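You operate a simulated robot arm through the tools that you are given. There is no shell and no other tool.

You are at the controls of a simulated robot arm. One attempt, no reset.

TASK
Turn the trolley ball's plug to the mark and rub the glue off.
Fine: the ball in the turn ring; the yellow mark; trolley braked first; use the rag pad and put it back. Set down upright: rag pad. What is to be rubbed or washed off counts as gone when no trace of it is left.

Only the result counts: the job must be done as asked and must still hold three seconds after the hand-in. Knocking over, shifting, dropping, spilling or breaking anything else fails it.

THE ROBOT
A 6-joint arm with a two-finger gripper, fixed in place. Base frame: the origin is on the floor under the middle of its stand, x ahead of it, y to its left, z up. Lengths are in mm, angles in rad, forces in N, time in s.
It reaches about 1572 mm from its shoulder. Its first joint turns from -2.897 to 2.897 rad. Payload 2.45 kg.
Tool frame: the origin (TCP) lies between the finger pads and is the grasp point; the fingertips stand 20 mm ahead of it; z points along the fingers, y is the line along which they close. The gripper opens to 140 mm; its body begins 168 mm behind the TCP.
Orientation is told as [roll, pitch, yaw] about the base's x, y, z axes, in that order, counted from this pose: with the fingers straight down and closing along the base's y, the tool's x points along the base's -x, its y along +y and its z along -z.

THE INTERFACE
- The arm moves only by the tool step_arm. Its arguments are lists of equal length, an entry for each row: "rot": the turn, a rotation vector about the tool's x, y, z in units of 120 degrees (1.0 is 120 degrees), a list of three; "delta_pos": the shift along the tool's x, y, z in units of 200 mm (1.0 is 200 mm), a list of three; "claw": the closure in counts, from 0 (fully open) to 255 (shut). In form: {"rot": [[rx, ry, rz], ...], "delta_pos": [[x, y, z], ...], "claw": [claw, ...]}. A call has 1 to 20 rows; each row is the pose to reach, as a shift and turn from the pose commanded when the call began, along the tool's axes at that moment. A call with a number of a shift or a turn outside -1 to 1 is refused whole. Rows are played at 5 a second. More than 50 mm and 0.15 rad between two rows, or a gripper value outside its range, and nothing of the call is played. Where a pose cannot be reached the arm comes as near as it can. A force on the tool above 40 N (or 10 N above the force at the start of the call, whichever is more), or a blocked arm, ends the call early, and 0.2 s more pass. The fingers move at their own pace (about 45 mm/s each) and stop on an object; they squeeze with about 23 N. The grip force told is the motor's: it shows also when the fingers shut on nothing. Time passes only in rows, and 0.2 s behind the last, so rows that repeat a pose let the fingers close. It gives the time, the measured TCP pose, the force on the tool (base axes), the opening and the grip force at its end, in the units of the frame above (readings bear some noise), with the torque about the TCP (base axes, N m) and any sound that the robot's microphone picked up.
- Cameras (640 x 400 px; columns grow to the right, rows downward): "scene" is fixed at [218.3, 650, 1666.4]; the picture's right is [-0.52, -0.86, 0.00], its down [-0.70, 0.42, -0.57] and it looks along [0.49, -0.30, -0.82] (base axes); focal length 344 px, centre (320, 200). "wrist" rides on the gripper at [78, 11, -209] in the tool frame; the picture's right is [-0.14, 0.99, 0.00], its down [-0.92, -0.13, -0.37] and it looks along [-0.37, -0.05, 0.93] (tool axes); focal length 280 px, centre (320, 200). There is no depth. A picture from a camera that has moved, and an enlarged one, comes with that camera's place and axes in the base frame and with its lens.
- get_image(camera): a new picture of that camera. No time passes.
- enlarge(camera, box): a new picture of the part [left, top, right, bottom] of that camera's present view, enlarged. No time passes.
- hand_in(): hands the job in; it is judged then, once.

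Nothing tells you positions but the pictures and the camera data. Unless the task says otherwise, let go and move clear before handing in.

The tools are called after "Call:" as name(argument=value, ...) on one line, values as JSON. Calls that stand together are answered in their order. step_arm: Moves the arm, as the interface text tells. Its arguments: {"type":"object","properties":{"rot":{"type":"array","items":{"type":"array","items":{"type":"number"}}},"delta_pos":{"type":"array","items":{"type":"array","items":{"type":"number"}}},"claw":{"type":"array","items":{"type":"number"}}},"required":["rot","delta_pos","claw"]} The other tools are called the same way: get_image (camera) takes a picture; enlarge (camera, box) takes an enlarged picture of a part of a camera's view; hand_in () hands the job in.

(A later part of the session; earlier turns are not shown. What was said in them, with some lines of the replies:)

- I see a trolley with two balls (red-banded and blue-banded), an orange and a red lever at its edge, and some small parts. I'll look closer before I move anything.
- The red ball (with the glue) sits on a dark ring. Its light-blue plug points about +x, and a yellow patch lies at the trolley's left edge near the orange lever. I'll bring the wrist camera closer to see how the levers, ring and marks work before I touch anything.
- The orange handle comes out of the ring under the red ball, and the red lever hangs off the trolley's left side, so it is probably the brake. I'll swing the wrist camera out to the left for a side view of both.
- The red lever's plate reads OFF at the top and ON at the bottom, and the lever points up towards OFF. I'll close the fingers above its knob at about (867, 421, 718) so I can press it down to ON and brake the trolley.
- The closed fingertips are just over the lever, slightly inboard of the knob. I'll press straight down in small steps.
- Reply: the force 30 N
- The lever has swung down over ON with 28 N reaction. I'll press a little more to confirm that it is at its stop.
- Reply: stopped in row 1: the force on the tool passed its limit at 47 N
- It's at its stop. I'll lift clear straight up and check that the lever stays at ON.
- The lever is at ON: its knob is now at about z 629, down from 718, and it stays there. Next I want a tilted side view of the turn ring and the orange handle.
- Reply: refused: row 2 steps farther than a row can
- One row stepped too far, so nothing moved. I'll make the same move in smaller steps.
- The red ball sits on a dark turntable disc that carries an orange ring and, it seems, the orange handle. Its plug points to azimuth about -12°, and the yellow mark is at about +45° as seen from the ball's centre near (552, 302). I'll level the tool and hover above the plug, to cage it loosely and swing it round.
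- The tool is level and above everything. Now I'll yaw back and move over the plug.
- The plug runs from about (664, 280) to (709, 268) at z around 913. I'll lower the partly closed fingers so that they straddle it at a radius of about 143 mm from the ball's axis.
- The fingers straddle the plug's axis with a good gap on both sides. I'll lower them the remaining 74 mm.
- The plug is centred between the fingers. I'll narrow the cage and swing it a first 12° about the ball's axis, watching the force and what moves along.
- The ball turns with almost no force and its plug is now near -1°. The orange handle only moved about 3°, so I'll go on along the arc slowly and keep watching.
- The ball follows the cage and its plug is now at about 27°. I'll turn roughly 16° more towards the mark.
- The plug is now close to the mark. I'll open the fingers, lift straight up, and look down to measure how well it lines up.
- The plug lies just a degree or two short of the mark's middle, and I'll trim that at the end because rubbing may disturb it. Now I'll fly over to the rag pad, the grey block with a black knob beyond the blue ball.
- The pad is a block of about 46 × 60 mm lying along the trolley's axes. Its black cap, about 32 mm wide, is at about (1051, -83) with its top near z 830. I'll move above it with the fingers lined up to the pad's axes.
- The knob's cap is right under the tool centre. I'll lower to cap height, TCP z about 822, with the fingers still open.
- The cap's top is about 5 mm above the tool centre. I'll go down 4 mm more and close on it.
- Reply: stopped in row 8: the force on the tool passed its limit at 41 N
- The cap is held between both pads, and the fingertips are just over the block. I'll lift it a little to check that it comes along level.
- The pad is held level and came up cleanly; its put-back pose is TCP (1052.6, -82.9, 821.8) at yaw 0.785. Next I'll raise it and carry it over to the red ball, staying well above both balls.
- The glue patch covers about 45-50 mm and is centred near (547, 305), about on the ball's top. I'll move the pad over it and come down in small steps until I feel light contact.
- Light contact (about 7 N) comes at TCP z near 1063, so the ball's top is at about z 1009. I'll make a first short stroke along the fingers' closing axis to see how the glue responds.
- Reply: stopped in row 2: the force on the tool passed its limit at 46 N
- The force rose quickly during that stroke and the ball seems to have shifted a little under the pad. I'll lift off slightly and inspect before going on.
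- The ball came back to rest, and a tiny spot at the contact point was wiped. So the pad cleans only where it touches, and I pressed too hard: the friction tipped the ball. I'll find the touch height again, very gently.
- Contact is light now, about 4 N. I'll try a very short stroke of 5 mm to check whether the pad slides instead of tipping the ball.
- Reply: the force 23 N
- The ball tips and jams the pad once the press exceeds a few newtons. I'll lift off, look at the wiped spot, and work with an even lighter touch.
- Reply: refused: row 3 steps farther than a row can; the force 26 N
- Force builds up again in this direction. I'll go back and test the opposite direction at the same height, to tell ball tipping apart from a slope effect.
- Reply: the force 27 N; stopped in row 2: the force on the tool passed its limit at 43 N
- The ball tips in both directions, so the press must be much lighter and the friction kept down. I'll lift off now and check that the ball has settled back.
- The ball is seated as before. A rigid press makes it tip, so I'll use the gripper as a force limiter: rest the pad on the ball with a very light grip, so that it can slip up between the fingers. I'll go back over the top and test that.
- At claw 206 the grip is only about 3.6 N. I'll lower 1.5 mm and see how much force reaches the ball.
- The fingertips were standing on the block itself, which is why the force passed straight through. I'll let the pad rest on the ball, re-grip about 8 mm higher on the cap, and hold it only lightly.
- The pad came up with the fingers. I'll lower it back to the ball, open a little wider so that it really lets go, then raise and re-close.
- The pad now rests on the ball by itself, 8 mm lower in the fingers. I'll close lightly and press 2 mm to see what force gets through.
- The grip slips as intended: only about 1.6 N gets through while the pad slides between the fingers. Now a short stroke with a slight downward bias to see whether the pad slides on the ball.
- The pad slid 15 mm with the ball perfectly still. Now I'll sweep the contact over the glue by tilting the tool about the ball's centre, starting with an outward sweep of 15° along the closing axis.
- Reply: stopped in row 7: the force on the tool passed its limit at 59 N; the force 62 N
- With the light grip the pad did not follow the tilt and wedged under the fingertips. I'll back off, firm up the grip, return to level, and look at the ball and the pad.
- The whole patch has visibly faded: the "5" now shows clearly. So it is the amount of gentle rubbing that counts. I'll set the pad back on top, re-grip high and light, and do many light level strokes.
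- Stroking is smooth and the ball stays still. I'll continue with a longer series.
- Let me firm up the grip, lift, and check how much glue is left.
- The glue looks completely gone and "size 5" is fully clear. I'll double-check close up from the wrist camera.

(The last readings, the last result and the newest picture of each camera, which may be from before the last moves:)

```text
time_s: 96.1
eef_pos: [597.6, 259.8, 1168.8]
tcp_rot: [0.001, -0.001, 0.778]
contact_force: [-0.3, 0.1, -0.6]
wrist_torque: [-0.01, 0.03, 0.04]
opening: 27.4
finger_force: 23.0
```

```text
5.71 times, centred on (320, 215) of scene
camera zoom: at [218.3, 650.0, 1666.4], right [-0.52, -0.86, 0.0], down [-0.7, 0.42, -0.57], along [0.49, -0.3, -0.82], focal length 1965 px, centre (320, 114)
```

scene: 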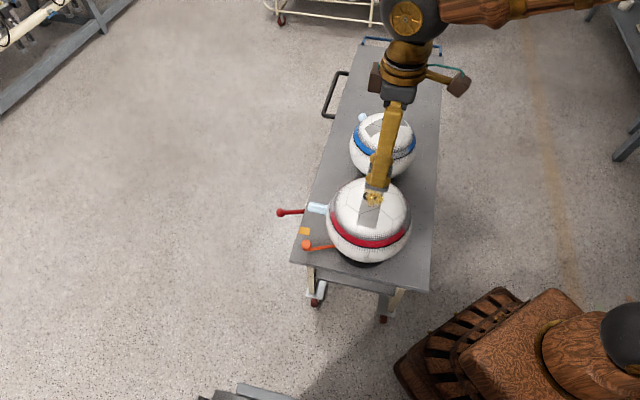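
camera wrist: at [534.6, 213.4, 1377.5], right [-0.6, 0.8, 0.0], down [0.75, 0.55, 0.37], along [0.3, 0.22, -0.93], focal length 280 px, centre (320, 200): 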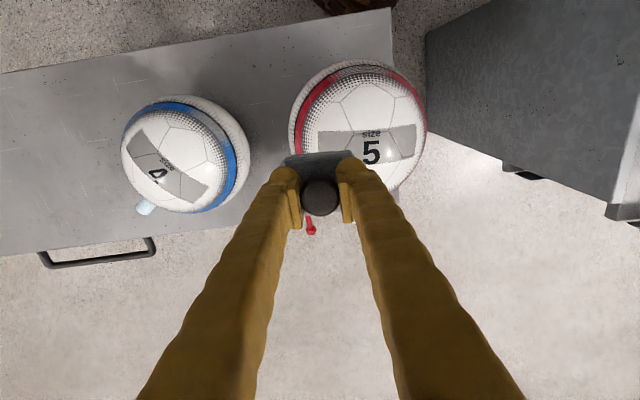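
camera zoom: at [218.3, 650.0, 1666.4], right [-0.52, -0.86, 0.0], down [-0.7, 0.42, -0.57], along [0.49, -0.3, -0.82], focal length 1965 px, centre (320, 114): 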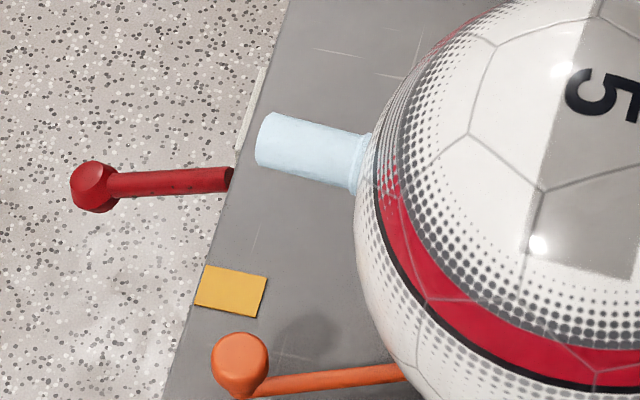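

The glue is gone without a trace, though the plug has drifted back a few degrees and I'll correct that afterwards. First I'll carry the pad back to its original place.

Call:
step_arm(rot=[[0, 0, 0], [0, 0, 0], [0, 0, 0], [0, 0, 0], [0, 0, 0]], delta_pos=[[-0.028, -0.188, 0], [-0.056, -0.376, 0], [-0.083, -0.564, 0], [-0.111, -0.752, 0], [-0.139, -0.94, 0]], claw=[255, 255, 255, 255, 255])

Call:
step_arm(rot=[[0, 0, 0], [0, 0, 0], [0, 0, 0], [0, 0, 0], [0, 0, 0]], delta_pos=[[-0.028, -0.188, 0], [-0.056, -0.376, 0], [-0.083, -0.564, 0], [-0.111, -0.752, 0], [-0.139, -0.94, 0]], claw=[255, 255, 255, 255, 255])

Call:
step_arm(rot=[[0, 0, 0], [0, 0, 0], [0, 0, 0], [0, 0, 0], [0, 0, 0], [0, 0, 0]], delta_pos=[[-0.028, -0.188, 0], [-0.056, -0.376, 0], [-0.083, -0.564, 0], [-0.111, -0.752, 0], [-0.14, -0.938, 0], [-0.14, -0.938, 0]], claw=[255, 255, 255, 255, 255, 255])

Call:
get_image(camera="wrist")

```text
time_s: 97.3
eef_pos: [748.3, 146.2, 1170.2]
tcp_rot: [0.0, -0.004, 0.779]
contact_force: [0.6, -0.2, 0.5]
wrist_torque: [-0.02, -0.01, 0.0]
opening: 27.2
finger_force: 22.9
```

```text
time_s: 98.5
eef_pos: [900.8, 28.7, 1171.7]
tcp_rot: [0.001, -0.001, 0.777]
contact_force: [-0.6, -0.8, -0.3]
wrist_torque: [0.03, -0.05, 0.01]
opening: 27.2
finger_force: 22.8
```

```text
time_s: 99.9
eef_pos: [1050.8, -82.5, 1169.1]
tcp_rot: [-0.002, -0.003, 0.779]
contact_force: [0.1, 0.4, -0.7]
wrist_torque: [-0.02, -0.04, 0.02]
opening: 27.1
finger_force: 23.4
```

```text
taken
camera wrist: at [988.3, -129.6, 1377.4], right [-0.6, 0.8, 0.0], down [0.75, 0.55, 0.37], along [0.3, 0.22, -0.93], focal length 280 px, centre (320, 200)
```

wrist: 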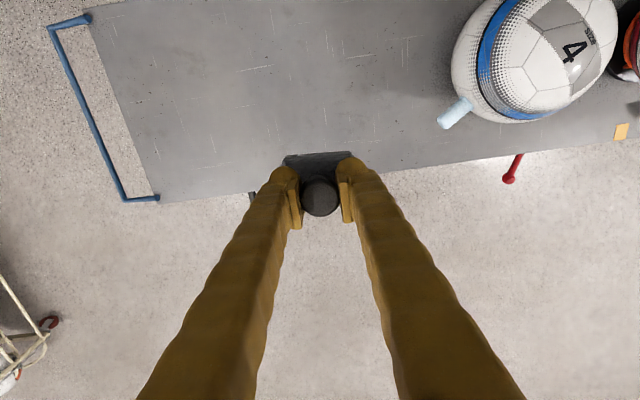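

Call:
step_arm(rot=[[0, 0, 0], [0, 0, 0], [0, 0, 0], [0, 0, 0], [0, 0, 0]], delta_pos=[[0, 0, 0.2], [0, 0, 0.4], [0, 0, 0.6], [0, 0, 0.8], [0, 0, 1.0]], claw=[255, 255, 255, 255, 255])

Call:
step_arm(rot=[[0, 0, 0], [0, 0, 0], [0, 0, 0], [0, 0, 0], [0, 0, 0], [0, 0, 0]], delta_pos=[[-0.004, 0.002, 0.15], [-0.004, 0.002, 0.3], [-0.004, 0.002, 0.45], [-0.004, 0.002, 0.58], [-0.004, 0.002, 0.64], [-0.004, 0.002, 0.64]], claw=[255, 255, 255, 255, 255, 255])

Call:
get_image(camera="wrist")

Call:
enlarge(camera="scene", box=[350, 60, 400, 110])

```text
time_s: 101.1
eef_pos: [1053.4, -83.5, 969.8]
tcp_rot: [-0.001, -0.002, 0.776]
contact_force: [-0.3, 0.2, -0.4]
wrist_torque: [0.0, -0.01, -0.02]
opening: 27.0
finger_force: 23.1
```

```text
time_s: 102.5
eef_pos: [1052.3, -83.3, 842.0]
tcp_rot: [-0.003, -0.003, 0.777]
contact_force: [0.2, 0.4, -0.7]
wrist_torque: [0.01, -0.05, -0.04]
opening: 27.4
finger_force: 22.9
```

```text
taken
camera wrist: at [990.1, -129.1, 1050.3], right [-0.6, 0.8, 0.0], down [0.75, 0.55, 0.37], along [0.3, 0.22, -0.93], focal length 280 px, centre (320, 200)
```

wrist: 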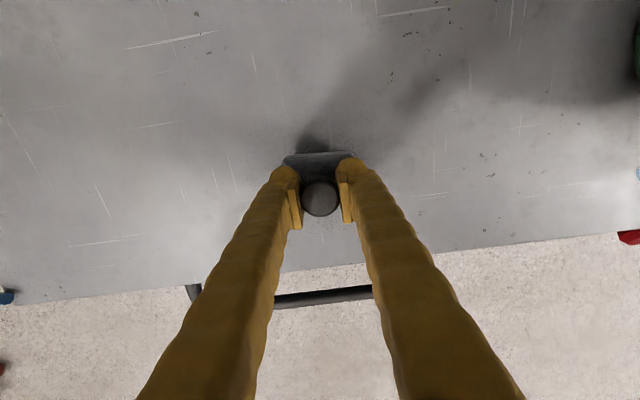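

```text
8.00 times, centred on (375, 85) of scene
camera zoom: at [218.3, 650.0, 1666.4], right [-0.52, -0.86, 0.0], down [-0.7, 0.42, -0.57], along [0.49, -0.3, -0.82], focal length 2751 px, centre (-120, 1120)
```

zoom: 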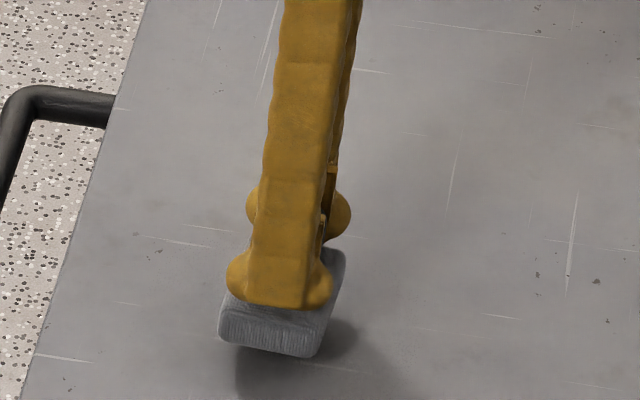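

Call:
step_arm(rot=[[0, 0, 0], [0, 0, 0], [0, 0, 0], [0, 0, 0], [0, 0, 0], [0, 0, 0]], delta_pos=[[0, 0, 0.015], [0, 0, 0.03], [0, 0, 0.045], [0, 0, 0.055], [0, 0, 0.06], [0, 0, 0.06]], claw=[255, 255, 255, 255, 255, 255])

Call:
step_arm(rot=[[0, 0, 0], [0, 0, 0], [0, 0, 0]], delta_pos=[[0, 0, 0.005], [0, 0, 0.01], [0, 0, 0.01]], claw=[255, 255, 255])

```text
time_s: 103.9
eef_pos: [1052.1, -82.6, 830.6]
tcp_rot: [0.0, -0.002, 0.776]
contact_force: [0.4, 0.8, -0.8]
wrist_torque: [0.05, 0.04, 0.0]
opening: 27.4
finger_force: 23.0
```

```text
time_s: 104.7
eef_pos: [1053.1, -83.2, 827.9]
tcp_rot: [0.0, -0.001, 0.778]
contact_force: [0.7, 1.2, -0.7]
wrist_torque: [-0.02, 0.02, 0.0]
opening: 27.6
finger_force: 22.7
```

Call:
step_arm(rot=[[0, 0, 0], [0, 0, 0], [0, 0, 0]], delta_pos=[[0, 0, 0.004], [0, 0, 0.007], [0, 0, 0.007]], claw=[255, 255, 255])

```text
time_s: 105.5
eef_pos: [1052.4, -82.8, 827.5]
tcp_rot: [0.0, -0.002, 0.777]
contact_force: [0.7, -1.2, 13.5]
wrist_torque: [-0.02, -0.03, 0.0]
opening: 27.4
finger_force: 22.7
```

The pad is down on the table. I'll ease off slightly, open the fingers gently and rise.

Call:
step_arm(rot=[[0, 0, 0], [0, 0, 0], [0, 0, 0], [0, 0, 0], [0, 0, 0], [0, 0, 0]], delta_pos=[[0, 0, -0.003], [0, 0, -0.003], [0, 0, -0.003], [0, 0, -0.003], [0, 0, -0.003], [0, 0, -0.003]], claw=[206, 200, 190, 170, 150, 130])

Call:
get_image(camera="wrist")

```text
time_s: 106.9
eef_pos: [1053.4, -82.9, 826.3]
tcp_rot: [0.001, -0.001, 0.776]
contact_force: [0.3, -0.6, 0.1]
wrist_torque: [0.02, -0.03, 0.01]
opening: 68.6
finger_force: 0.0
```

```text
taken
camera wrist: at [989.7, -129.2, 1035.5], right [-0.6, 0.8, 0.0], down [0.75, 0.55, 0.37], along [0.3, 0.22, -0.93], focal length 280 px, centre (320, 200)
```

wrist: 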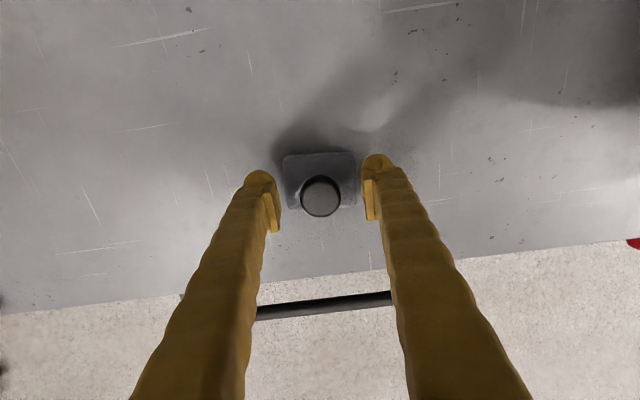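

Released and upright. Now I'll lift straight up and compare the pad's place with the start picture.

Call:
step_arm(rot=[[0, 0, 0], [0, 0, 0], [0, 0, 0], [0, 0, 0], [0, 0, 0], [0, 0, 0], [0, 0, 0]], delta_pos=[[0, 0, -0.05], [0, 0, -0.15], [0, 0, -0.3], [0, 0, -0.5], [0, 0, -0.7], [0, 0, -0.9], [0, 0, -1.0]], claw=[120, 110, 100, 80, 60, 40, 0])

Call:
enlarge(camera="scene", box=[340, 70, 400, 120])

Call:
enlarge(camera="scene", box=[280, 140, 440, 280])

```text
time_s: 108.5
eef_pos: [1051.5, -83.5, 1027.4]
tcp_rot: [0.0, -0.001, 0.776]
contact_force: [0.1, -0.2, -0.1]
wrist_torque: [0.0, 0.0, 0.01]
opening: 140.3
finger_force: 0.0
```

```text
8.00 times, centred on (370, 95) of scene
camera zoom: at [218.3, 650.0, 1666.4], right [-0.52, -0.86, 0.0], down [-0.7, 0.42, -0.57], along [0.49, -0.3, -0.82], focal length 2751 px, centre (-80, 1040)
```

zoom: 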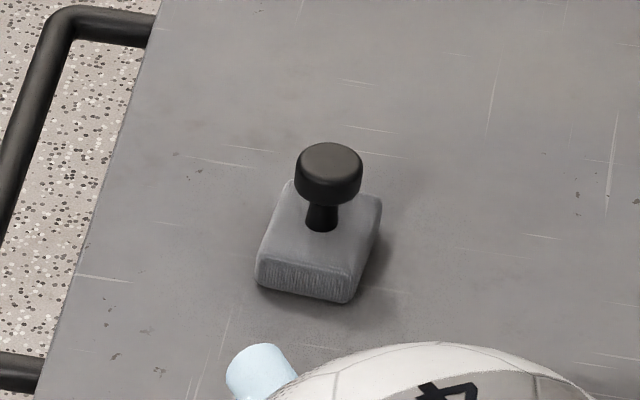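

```text
2.86 times, centred on (360, 210) of scene
camera zoom: at [218.3, 650.0, 1666.4], right [-0.52, -0.86, 0.0], down [-0.7, 0.42, -0.57], along [0.49, -0.3, -0.82], focal length 982 px, centre (206, 171)
```

zoom: 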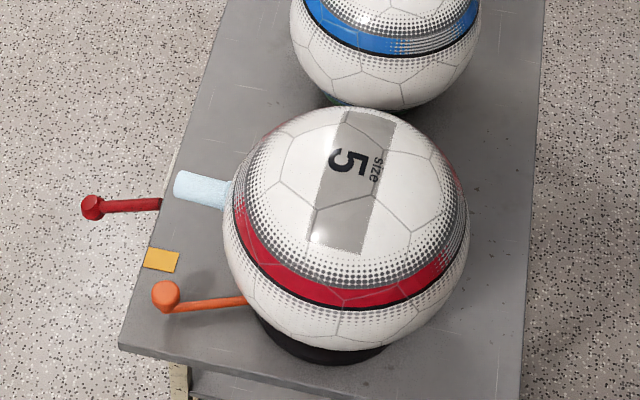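

The pad is upright at its place. Next I'll return above the red ball to measure the plug against the mark.

Call:
step_arm(rot=[[0, 0, 0], [0, 0, 0], [0, 0, 0], [0, 0, 0], [0, 0, 0]], delta_pos=[[0, 0.1, -0.15], [0, 0.26, -0.3], [0, 0.44, -0.42], [0, 0.62, -0.45], [0, 0.8, -0.45]], claw=[0, 0, 0, 0, 0])

Call:
step_arm(rot=[[0, 0, 0], [0, 0, 0], [0, 0, 0], [0, 0, 0], [0, 0, 0]], delta_pos=[[-0.02, 0.2, 0], [-0.04, 0.4, 0], [-0.06, 0.6, 0], [-0.08, 0.8, 0], [-0.1, 1.0, 0]], claw=[0, 0, 0, 0, 0])

Call:
step_arm(rot=[[0, 0, 0], [0, 0, 0], [0, 0, 0], [0, 0, 0], [0, 0, 0], [0, 0, 0], [0, 0, 0]], delta_pos=[[-0.02, 0.2, 0], [-0.05, 0.4, 0], [-0.08, 0.6, 0], [-0.11, 0.8, 0], [-0.15, 1.0, 0], [-0.18, 1.0, 0], [-0.18, 1.0, 0]], claw=[0, 0, 0, 0, 0, 0, 0])

Call:
get_image(camera="wrist")

```text
time_s: 109.7
eef_pos: [939.2, 30.9, 1115.1]
tcp_rot: [0.0, -0.001, 0.776]
contact_force: [-0.7, 0.6, -0.3]
wrist_torque: [0.04, 0.04, 0.0]
opening: 140.1
finger_force: 0.0
```

```text
time_s: 110.9
eef_pos: [813.9, 186.6, 1117.2]
tcp_rot: [0.0, -0.002, 0.775]
contact_force: [-0.2, 0.0, 0.3]
wrist_torque: [0.01, 0.0, 0.02]
opening: 139.7
finger_force: 0.0
```

```text
time_s: 112.5
eef_pos: [699.9, 356.4, 1117.6]
tcp_rot: [0.0, -0.002, 0.776]
contact_force: [-0.1, 0.2, 0.2]
wrist_torque: [0.01, -0.03, 0.03]
opening: 139.9
finger_force: 0.0
```

```text
taken
camera wrist: at [637.1, 310.4, 1325.1], right [-0.6, 0.8, 0.0], down [0.75, 0.55, 0.37], along [0.3, 0.22, -0.93], focal length 280 px, centre (320, 200)
```

wrist: 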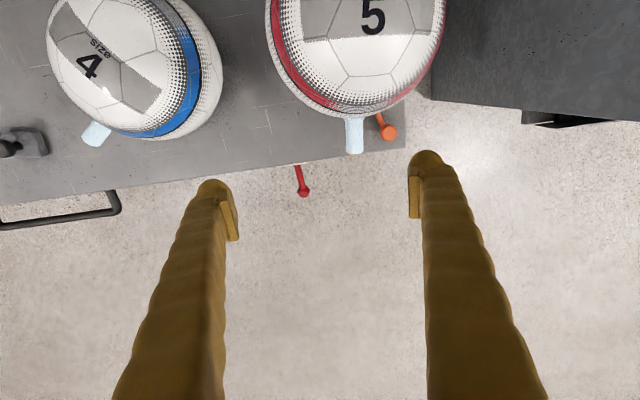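

Call:
step_arm(rot=[[0, 0, 0], [0, 0, 0], [0, 0, 0]], delta_pos=[[0, 0.17, 0], [0, 0.34, 0], [0, 0.34, 0]], claw=[0, 0, 0])

Call:
enlarge(camera="wrist", box=[200, 0, 400, 180])

Call:
enlarge(camera="wrist", box=[280, 90, 380, 180])

```text
time_s: 113.3
eef_pos: [651.9, 403.9, 1116.3]
tcp_rot: [0.0, 0.0, 0.778]
contact_force: [0.0, -0.7, -0.8]
wrist_torque: [0.02, -0.04, -0.01]
opening: 139.8
finger_force: 0.1
```

```text
2.22 times, centred on (300, 90) of wrist
camera zoom: at [589.2, 358.3, 1324.9], right [-0.6, 0.8, 0.0], down [0.75, 0.55, 0.37], along [0.3, 0.22, -0.93], focal length 623 px, centre (364, 444)
```

zoom: 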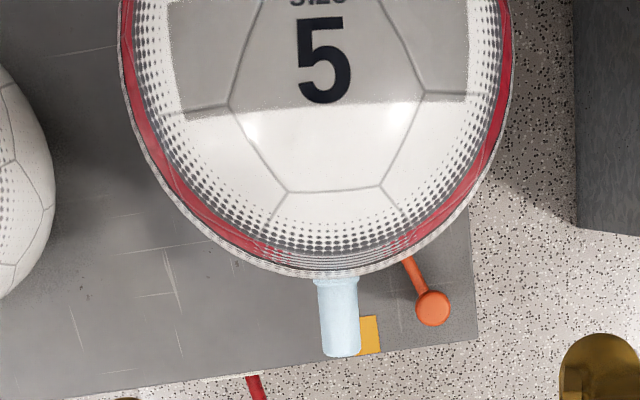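

```text
4.44 times, centred on (330, 135) of wrist
camera zoom: at [589.2, 358.3, 1324.9], right [-0.6, 0.8, 0.0], down [0.75, 0.55, 0.37], along [0.3, 0.22, -0.93], focal length 1246 px, centre (276, 489)
```

zoom: 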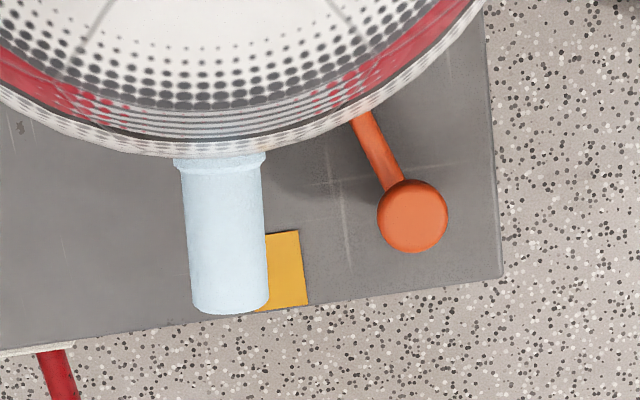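

In this view the plug points to about 41.0° and the mark's middle is at 45.2°, so it needs about 4° more counter-clockwise. I'll lower the half-open fingers around the plug again.

Call:
step_arm(rot=[[0, 0, 0], [0, 0, 0], [0, 0, 0], [0, 0, 0], [0, 0, 0], [0, 0, 0], [0, 0, 0], [0, 0, 0]], delta_pos=[[-0.0075, -0.0636, 0], [-0.0075, -0.0636, 0.05], [-0.0075, -0.0636, 0.15], [-0.0075, -0.0636, 0.3], [-0.0075, -0.0636, 0.45], [-0.0075, -0.0636, 0.6], [-0.0075, -0.0636, 0.7], [-0.0075, -0.0636, 0.7]], claw=[127, 127, 127, 127, 127, 127, 127, 127])

Call:
get_image(camera="wrist")

```text
time_s: 115.1
eef_pos: [662.7, 395.9, 978.3]
tcp_rot: [-0.001, -0.002, 0.777]
contact_force: [1.4, 0.1, -0.6]
wrist_torque: [-0.03, 0.02, -0.01]
opening: 70.3
finger_force: 0.0
```

```text
taken
camera wrist: at [599.1, 349.6, 1185.4], right [-0.6, 0.8, 0.0], down [0.75, 0.55, 0.37], along [0.3, 0.22, -0.93], focal length 280 px, centre (320, 200)
```

wrist: 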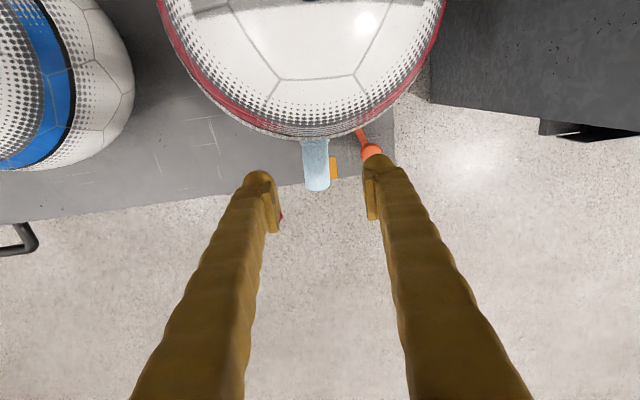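

Call:
step_arm(rot=[[0, 0, 0], [0, 0, 0], [0, 0, 0], [0, 0, 0], [0, 0, 0]], delta_pos=[[0, 0, 0.1], [0, 0, 0.2], [0, 0, 0.3], [0, 0, 0.335], [0, 0, 0.335]], claw=[127, 127, 127, 127, 127])

Call:
get_image(camera="wrist")

```text
time_s: 116.3
eef_pos: [662.0, 394.8, 909.7]
tcp_rot: [0.001, -0.002, 0.777]
contact_force: [0.2, 0.6, -0.6]
wrist_torque: [-0.03, -0.05, 0.01]
opening: 70.4
finger_force: 0.2
```

```text
taken
camera wrist: at [599.3, 349.7, 1118.4], right [-0.6, 0.8, 0.0], down [0.75, 0.55, 0.37], along [0.3, 0.22, -0.93], focal length 280 px, centre (320, 200)
```

wrist: 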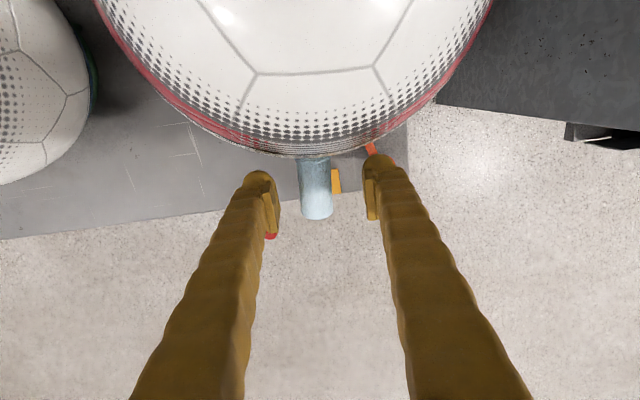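

Call:
step_arm(rot=[[0, 0, 0], [0, 0, 0], [0, 0, 0], [0, 0, -0.002], [0, 0, -0.004], [0, 0, -0.006], [0, 0, -0.008], [0, 0, -0.008]], delta_pos=[[0, 0, 0], [0, 0, 0], [0, 0, 0], [0, 0.02, 0], [0, 0.04, 0], [-0.001, 0.06, 0], [-0.0026, 0.0824, 0], [-0.0026, 0.0824, 0]], claw=[182, 182, 182, 182, 182, 182, 182, 182])

Call:
get_image(camera="wrist")

Call:
enlarge(camera="scene", box=[280, 180, 360, 250])

```text
time_s: 118.1
eef_pos: [650.3, 410.1, 910.0]
tcp_rot: [0.001, -0.002, 0.794]
contact_force: [-0.7, 0.0, 0.6]
wrist_torque: [0.06, 0.0, 0.01]
opening: 40.2
finger_force: 0.1
```

```text
taken
camera wrist: at [588.6, 361.0, 1118.2], right [-0.61, 0.79, 0.0], down [0.74, 0.57, 0.37], along [0.29, 0.23, -0.93], focal length 280 px, centre (320, 200)
```

wrist: 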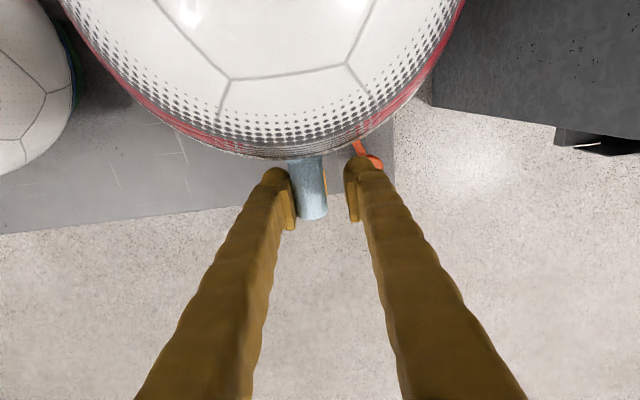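

```text
5.71 times, centred on (320, 215) of scene
camera zoom: at [218.3, 650.0, 1666.4], right [-0.52, -0.86, 0.0], down [-0.7, 0.42, -0.57], along [0.49, -0.3, -0.82], focal length 1965 px, centre (320, 114)
```

zoom: 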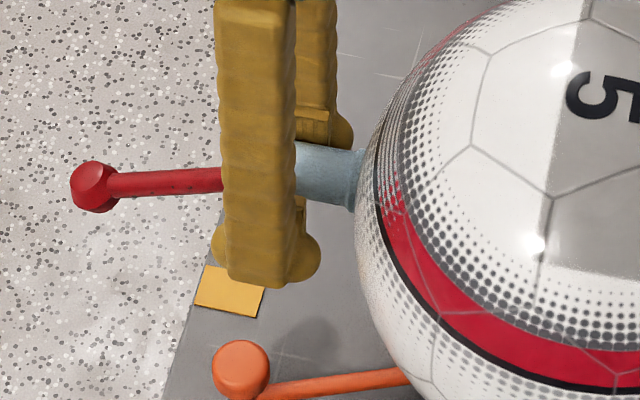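

Call:
step_arm(rot=[[0, 0, 0], [0, 0, 0], [0, 0, 0], [0, 0, 0], [0, 0, 0], [0, 0, 0], [0, 0, 0], [0, 0, 0], [0, 0, 0], [0, 0, 0]], delta_pos=[[0, 0, 0], [0, 0, 0], [0, 0, 0], [0, 0, -0.1], [0, 0, -0.25], [0, 0, -0.45], [0, 0, -0.65], [0, 0, -0.85], [0, 0, -1.0], [0, 0, -1.0]], claw=[127, 127, 127, 127, 110, 80, 40, 0, 0, 0])

Call:
enlarge(camera="wrist", box=[200, 0, 400, 180])

Call:
enlarge(camera="wrist", box=[280, 90, 380, 180])

Call:
enlarge(camera="scene", box=[280, 180, 360, 250])

```text
time_s: 120.3
eef_pos: [651.9, 406.0, 1111.6]
tcp_rot: [-0.001, 0.001, 0.794]
contact_force: [0.2, -0.2, -0.6]
wrist_torque: [-0.05, 0.05, 0.01]
opening: 140.1
finger_force: 0.0
```

```text
2.22 times, centred on (300, 90) of wrist
camera zoom: at [589.0, 360.7, 1318.9], right [-0.61, 0.79, 0.0], down [0.74, 0.57, 0.37], along [0.29, 0.23, -0.93], focal length 623 px, centre (364, 444)
```

zoom: 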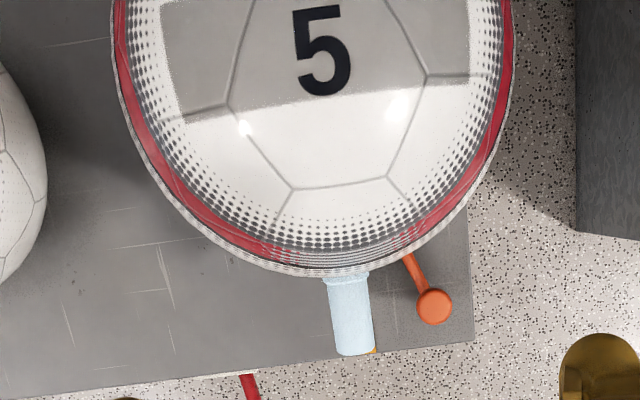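

```text
4.44 times, centred on (330, 135) of wrist
camera zoom: at [589.0, 360.7, 1318.9], right [-0.61, 0.79, 0.0], down [0.74, 0.57, 0.37], along [0.29, 0.23, -0.93], focal length 1246 px, centre (276, 489)
```

zoom: 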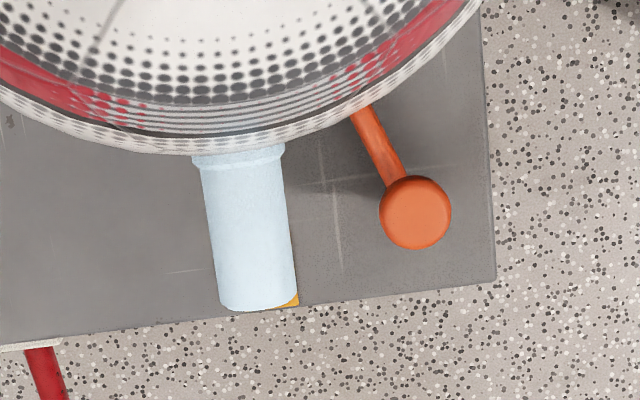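

```text
5.71 times, centred on (320, 215) of scene
camera zoom: at [218.3, 650.0, 1666.4], right [-0.52, -0.86, 0.0], down [-0.7, 0.42, -0.57], along [0.49, -0.3, -0.82], focal length 1965 px, centre (320, 114)
```

zoom: 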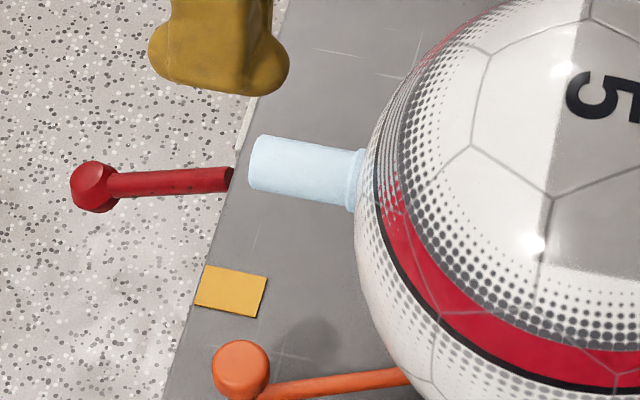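

The plug now points at about 46.3° against the mark's 46.0° in this view, so they line up to within a degree. I'll move well clear and do a last check of the whole scene.

Call:
step_arm(rot=[[0, 0, 0], [0, 0, 0], [0, 0, 0], [0, 0, 0], [0, 0, 0], [0, 0, 0], [0, 0, 0]], delta_pos=[[0, 0, -0.15], [-0.07, 0.16, -0.3], [-0.14, 0.32, -0.42], [-0.2, 0.48, -0.52], [-0.27, 0.64, -0.6], [-0.33, 0.78, -0.68], [-0.36, 0.845, -0.7]], claw=[0, 0, 0, 0, 0, 0, 0])

Call:
get_image(camera="scene")

Call:
enlarge(camera="scene", box=[260, 160, 460, 285])

Call:
enlarge(camera="scene", box=[310, 30, 460, 124])

Call:
enlarge(camera="scene", box=[363, 187, 387, 209])

Call:
get_image(camera="wrist")

```text
time_s: 121.9
eef_pos: [579.8, 579.2, 1250.5]
tcp_rot: [0.0, 0.0, 0.794]
contact_force: [0.8, 0.4, -0.4]
wrist_torque: [0.01, -0.02, 0.02]
opening: 140.1
finger_force: 0.0
```

```text
taken
```

scene: 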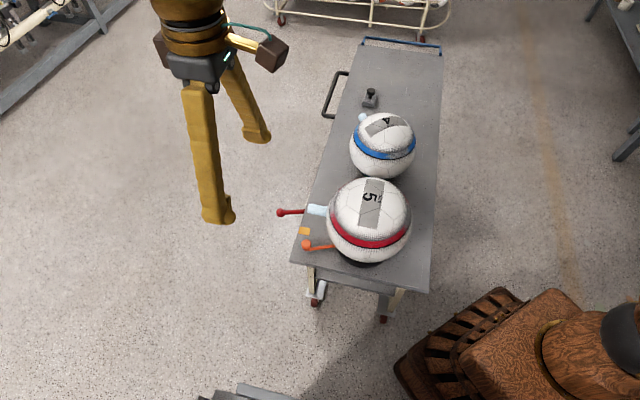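

```text
3.20 times, centred on (360, 222) of scene
camera zoom: at [218.3, 650.0, 1666.4], right [-0.52, -0.86, 0.0], down [-0.7, 0.42, -0.57], along [0.49, -0.3, -0.82], focal length 1100 px, centre (192, 128)
```

zoom: 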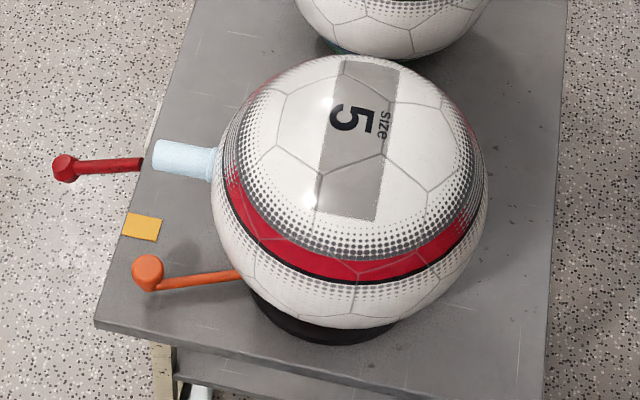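

```text
4.26 times, centred on (385, 77) of scene
camera zoom: at [218.3, 650.0, 1666.4], right [-0.52, -0.86, 0.0], down [-0.7, 0.42, -0.57], along [0.49, -0.3, -0.82], focal length 1463 px, centre (43, 723)
```

zoom: 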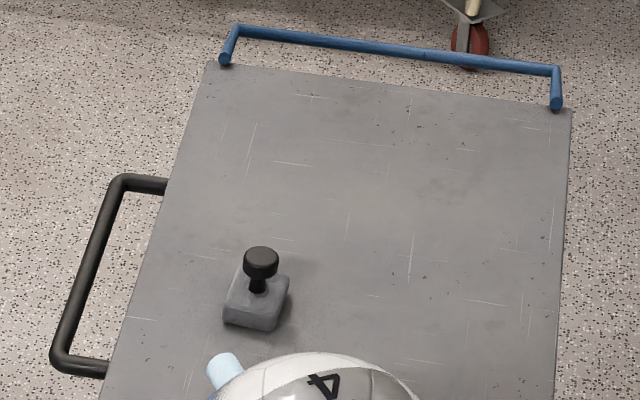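

```text
16.00 times, centred on (375, 198) of scene
camera zoom: at [218.3, 650.0, 1666.4], right [-0.52, -0.86, 0.0], down [-0.7, 0.42, -0.57], along [0.49, -0.3, -0.82], focal length 5502 px, centre (-560, 232)
```

zoom: 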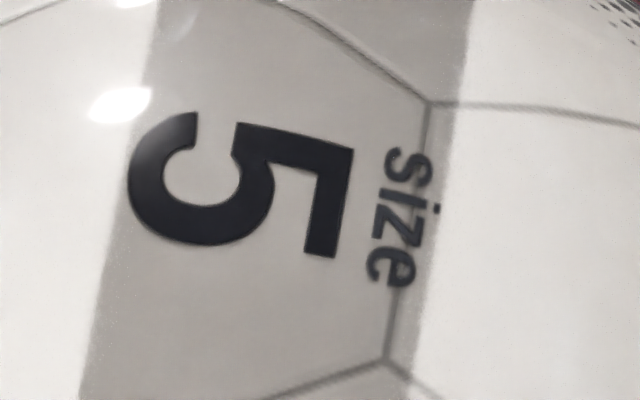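

```text
taken
camera wrist: at [518.1, 531.3, 1458.7], right [-0.61, 0.79, 0.0], down [0.74, 0.57, 0.37], along [0.29, 0.23, -0.93], focal length 280 px, centre (320, 200)
```

wrist: 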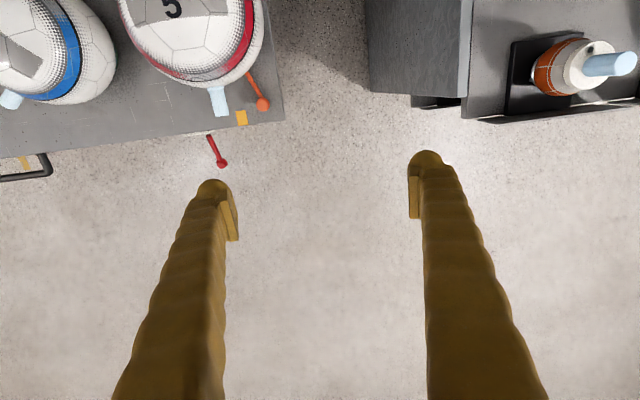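

Call:
enlarge(camera="wrist", box=[110, 0, 290, 130])

```text
3.08 times, centred on (200, 65) of wrist
camera zoom: at [518.1, 531.3, 1458.7], right [-0.61, 0.79, 0.0], down [0.74, 0.57, 0.37], along [0.29, 0.23, -0.93], focal length 863 px, centre (689, 615)
```

zoom: 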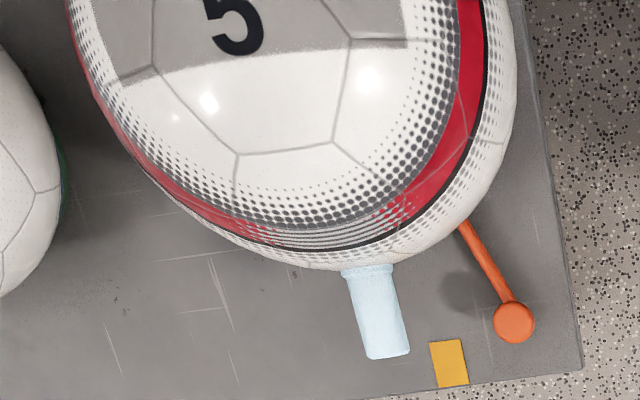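

The job is finished and every check agrees:
- **Brake:** the trolley lever stays at ON.
- **Plug:** it points at the yellow mark to within about 1°.
- **Glue:** the ball's surface is clean.
- **Rag pad:** it stands upright in its old place.
- **Arm:** it is well clear, and nothing else has moved.

I'm handing in.

Call:
hand_in()

```text
The job is handed in.
```

The job is handed in. In my last pictures before the hand-in, everything asked for was done:

- **Brake:** I pressed the red lever down to ON before touching the ball, and it was still there.
- **Plug:** I turned the red-banded ball's plug to the yellow mark. Three views put it between 0.3° and 2° past the middle of the mark.
- **Glue:** no trace was left; "size 5" reads clearly.
- **Rag pad:** it stands upright within a few millimetres of where it was.

While rubbing, pressing too hard made the ball tip slightly a few times, and the plug drifted back about 3°. The ball settled back each time, and I corrected the plug after putting the pad away. The orange handle under the ball swung about 20° as the ball turned. Nothing else had moved, and the arm was clear.
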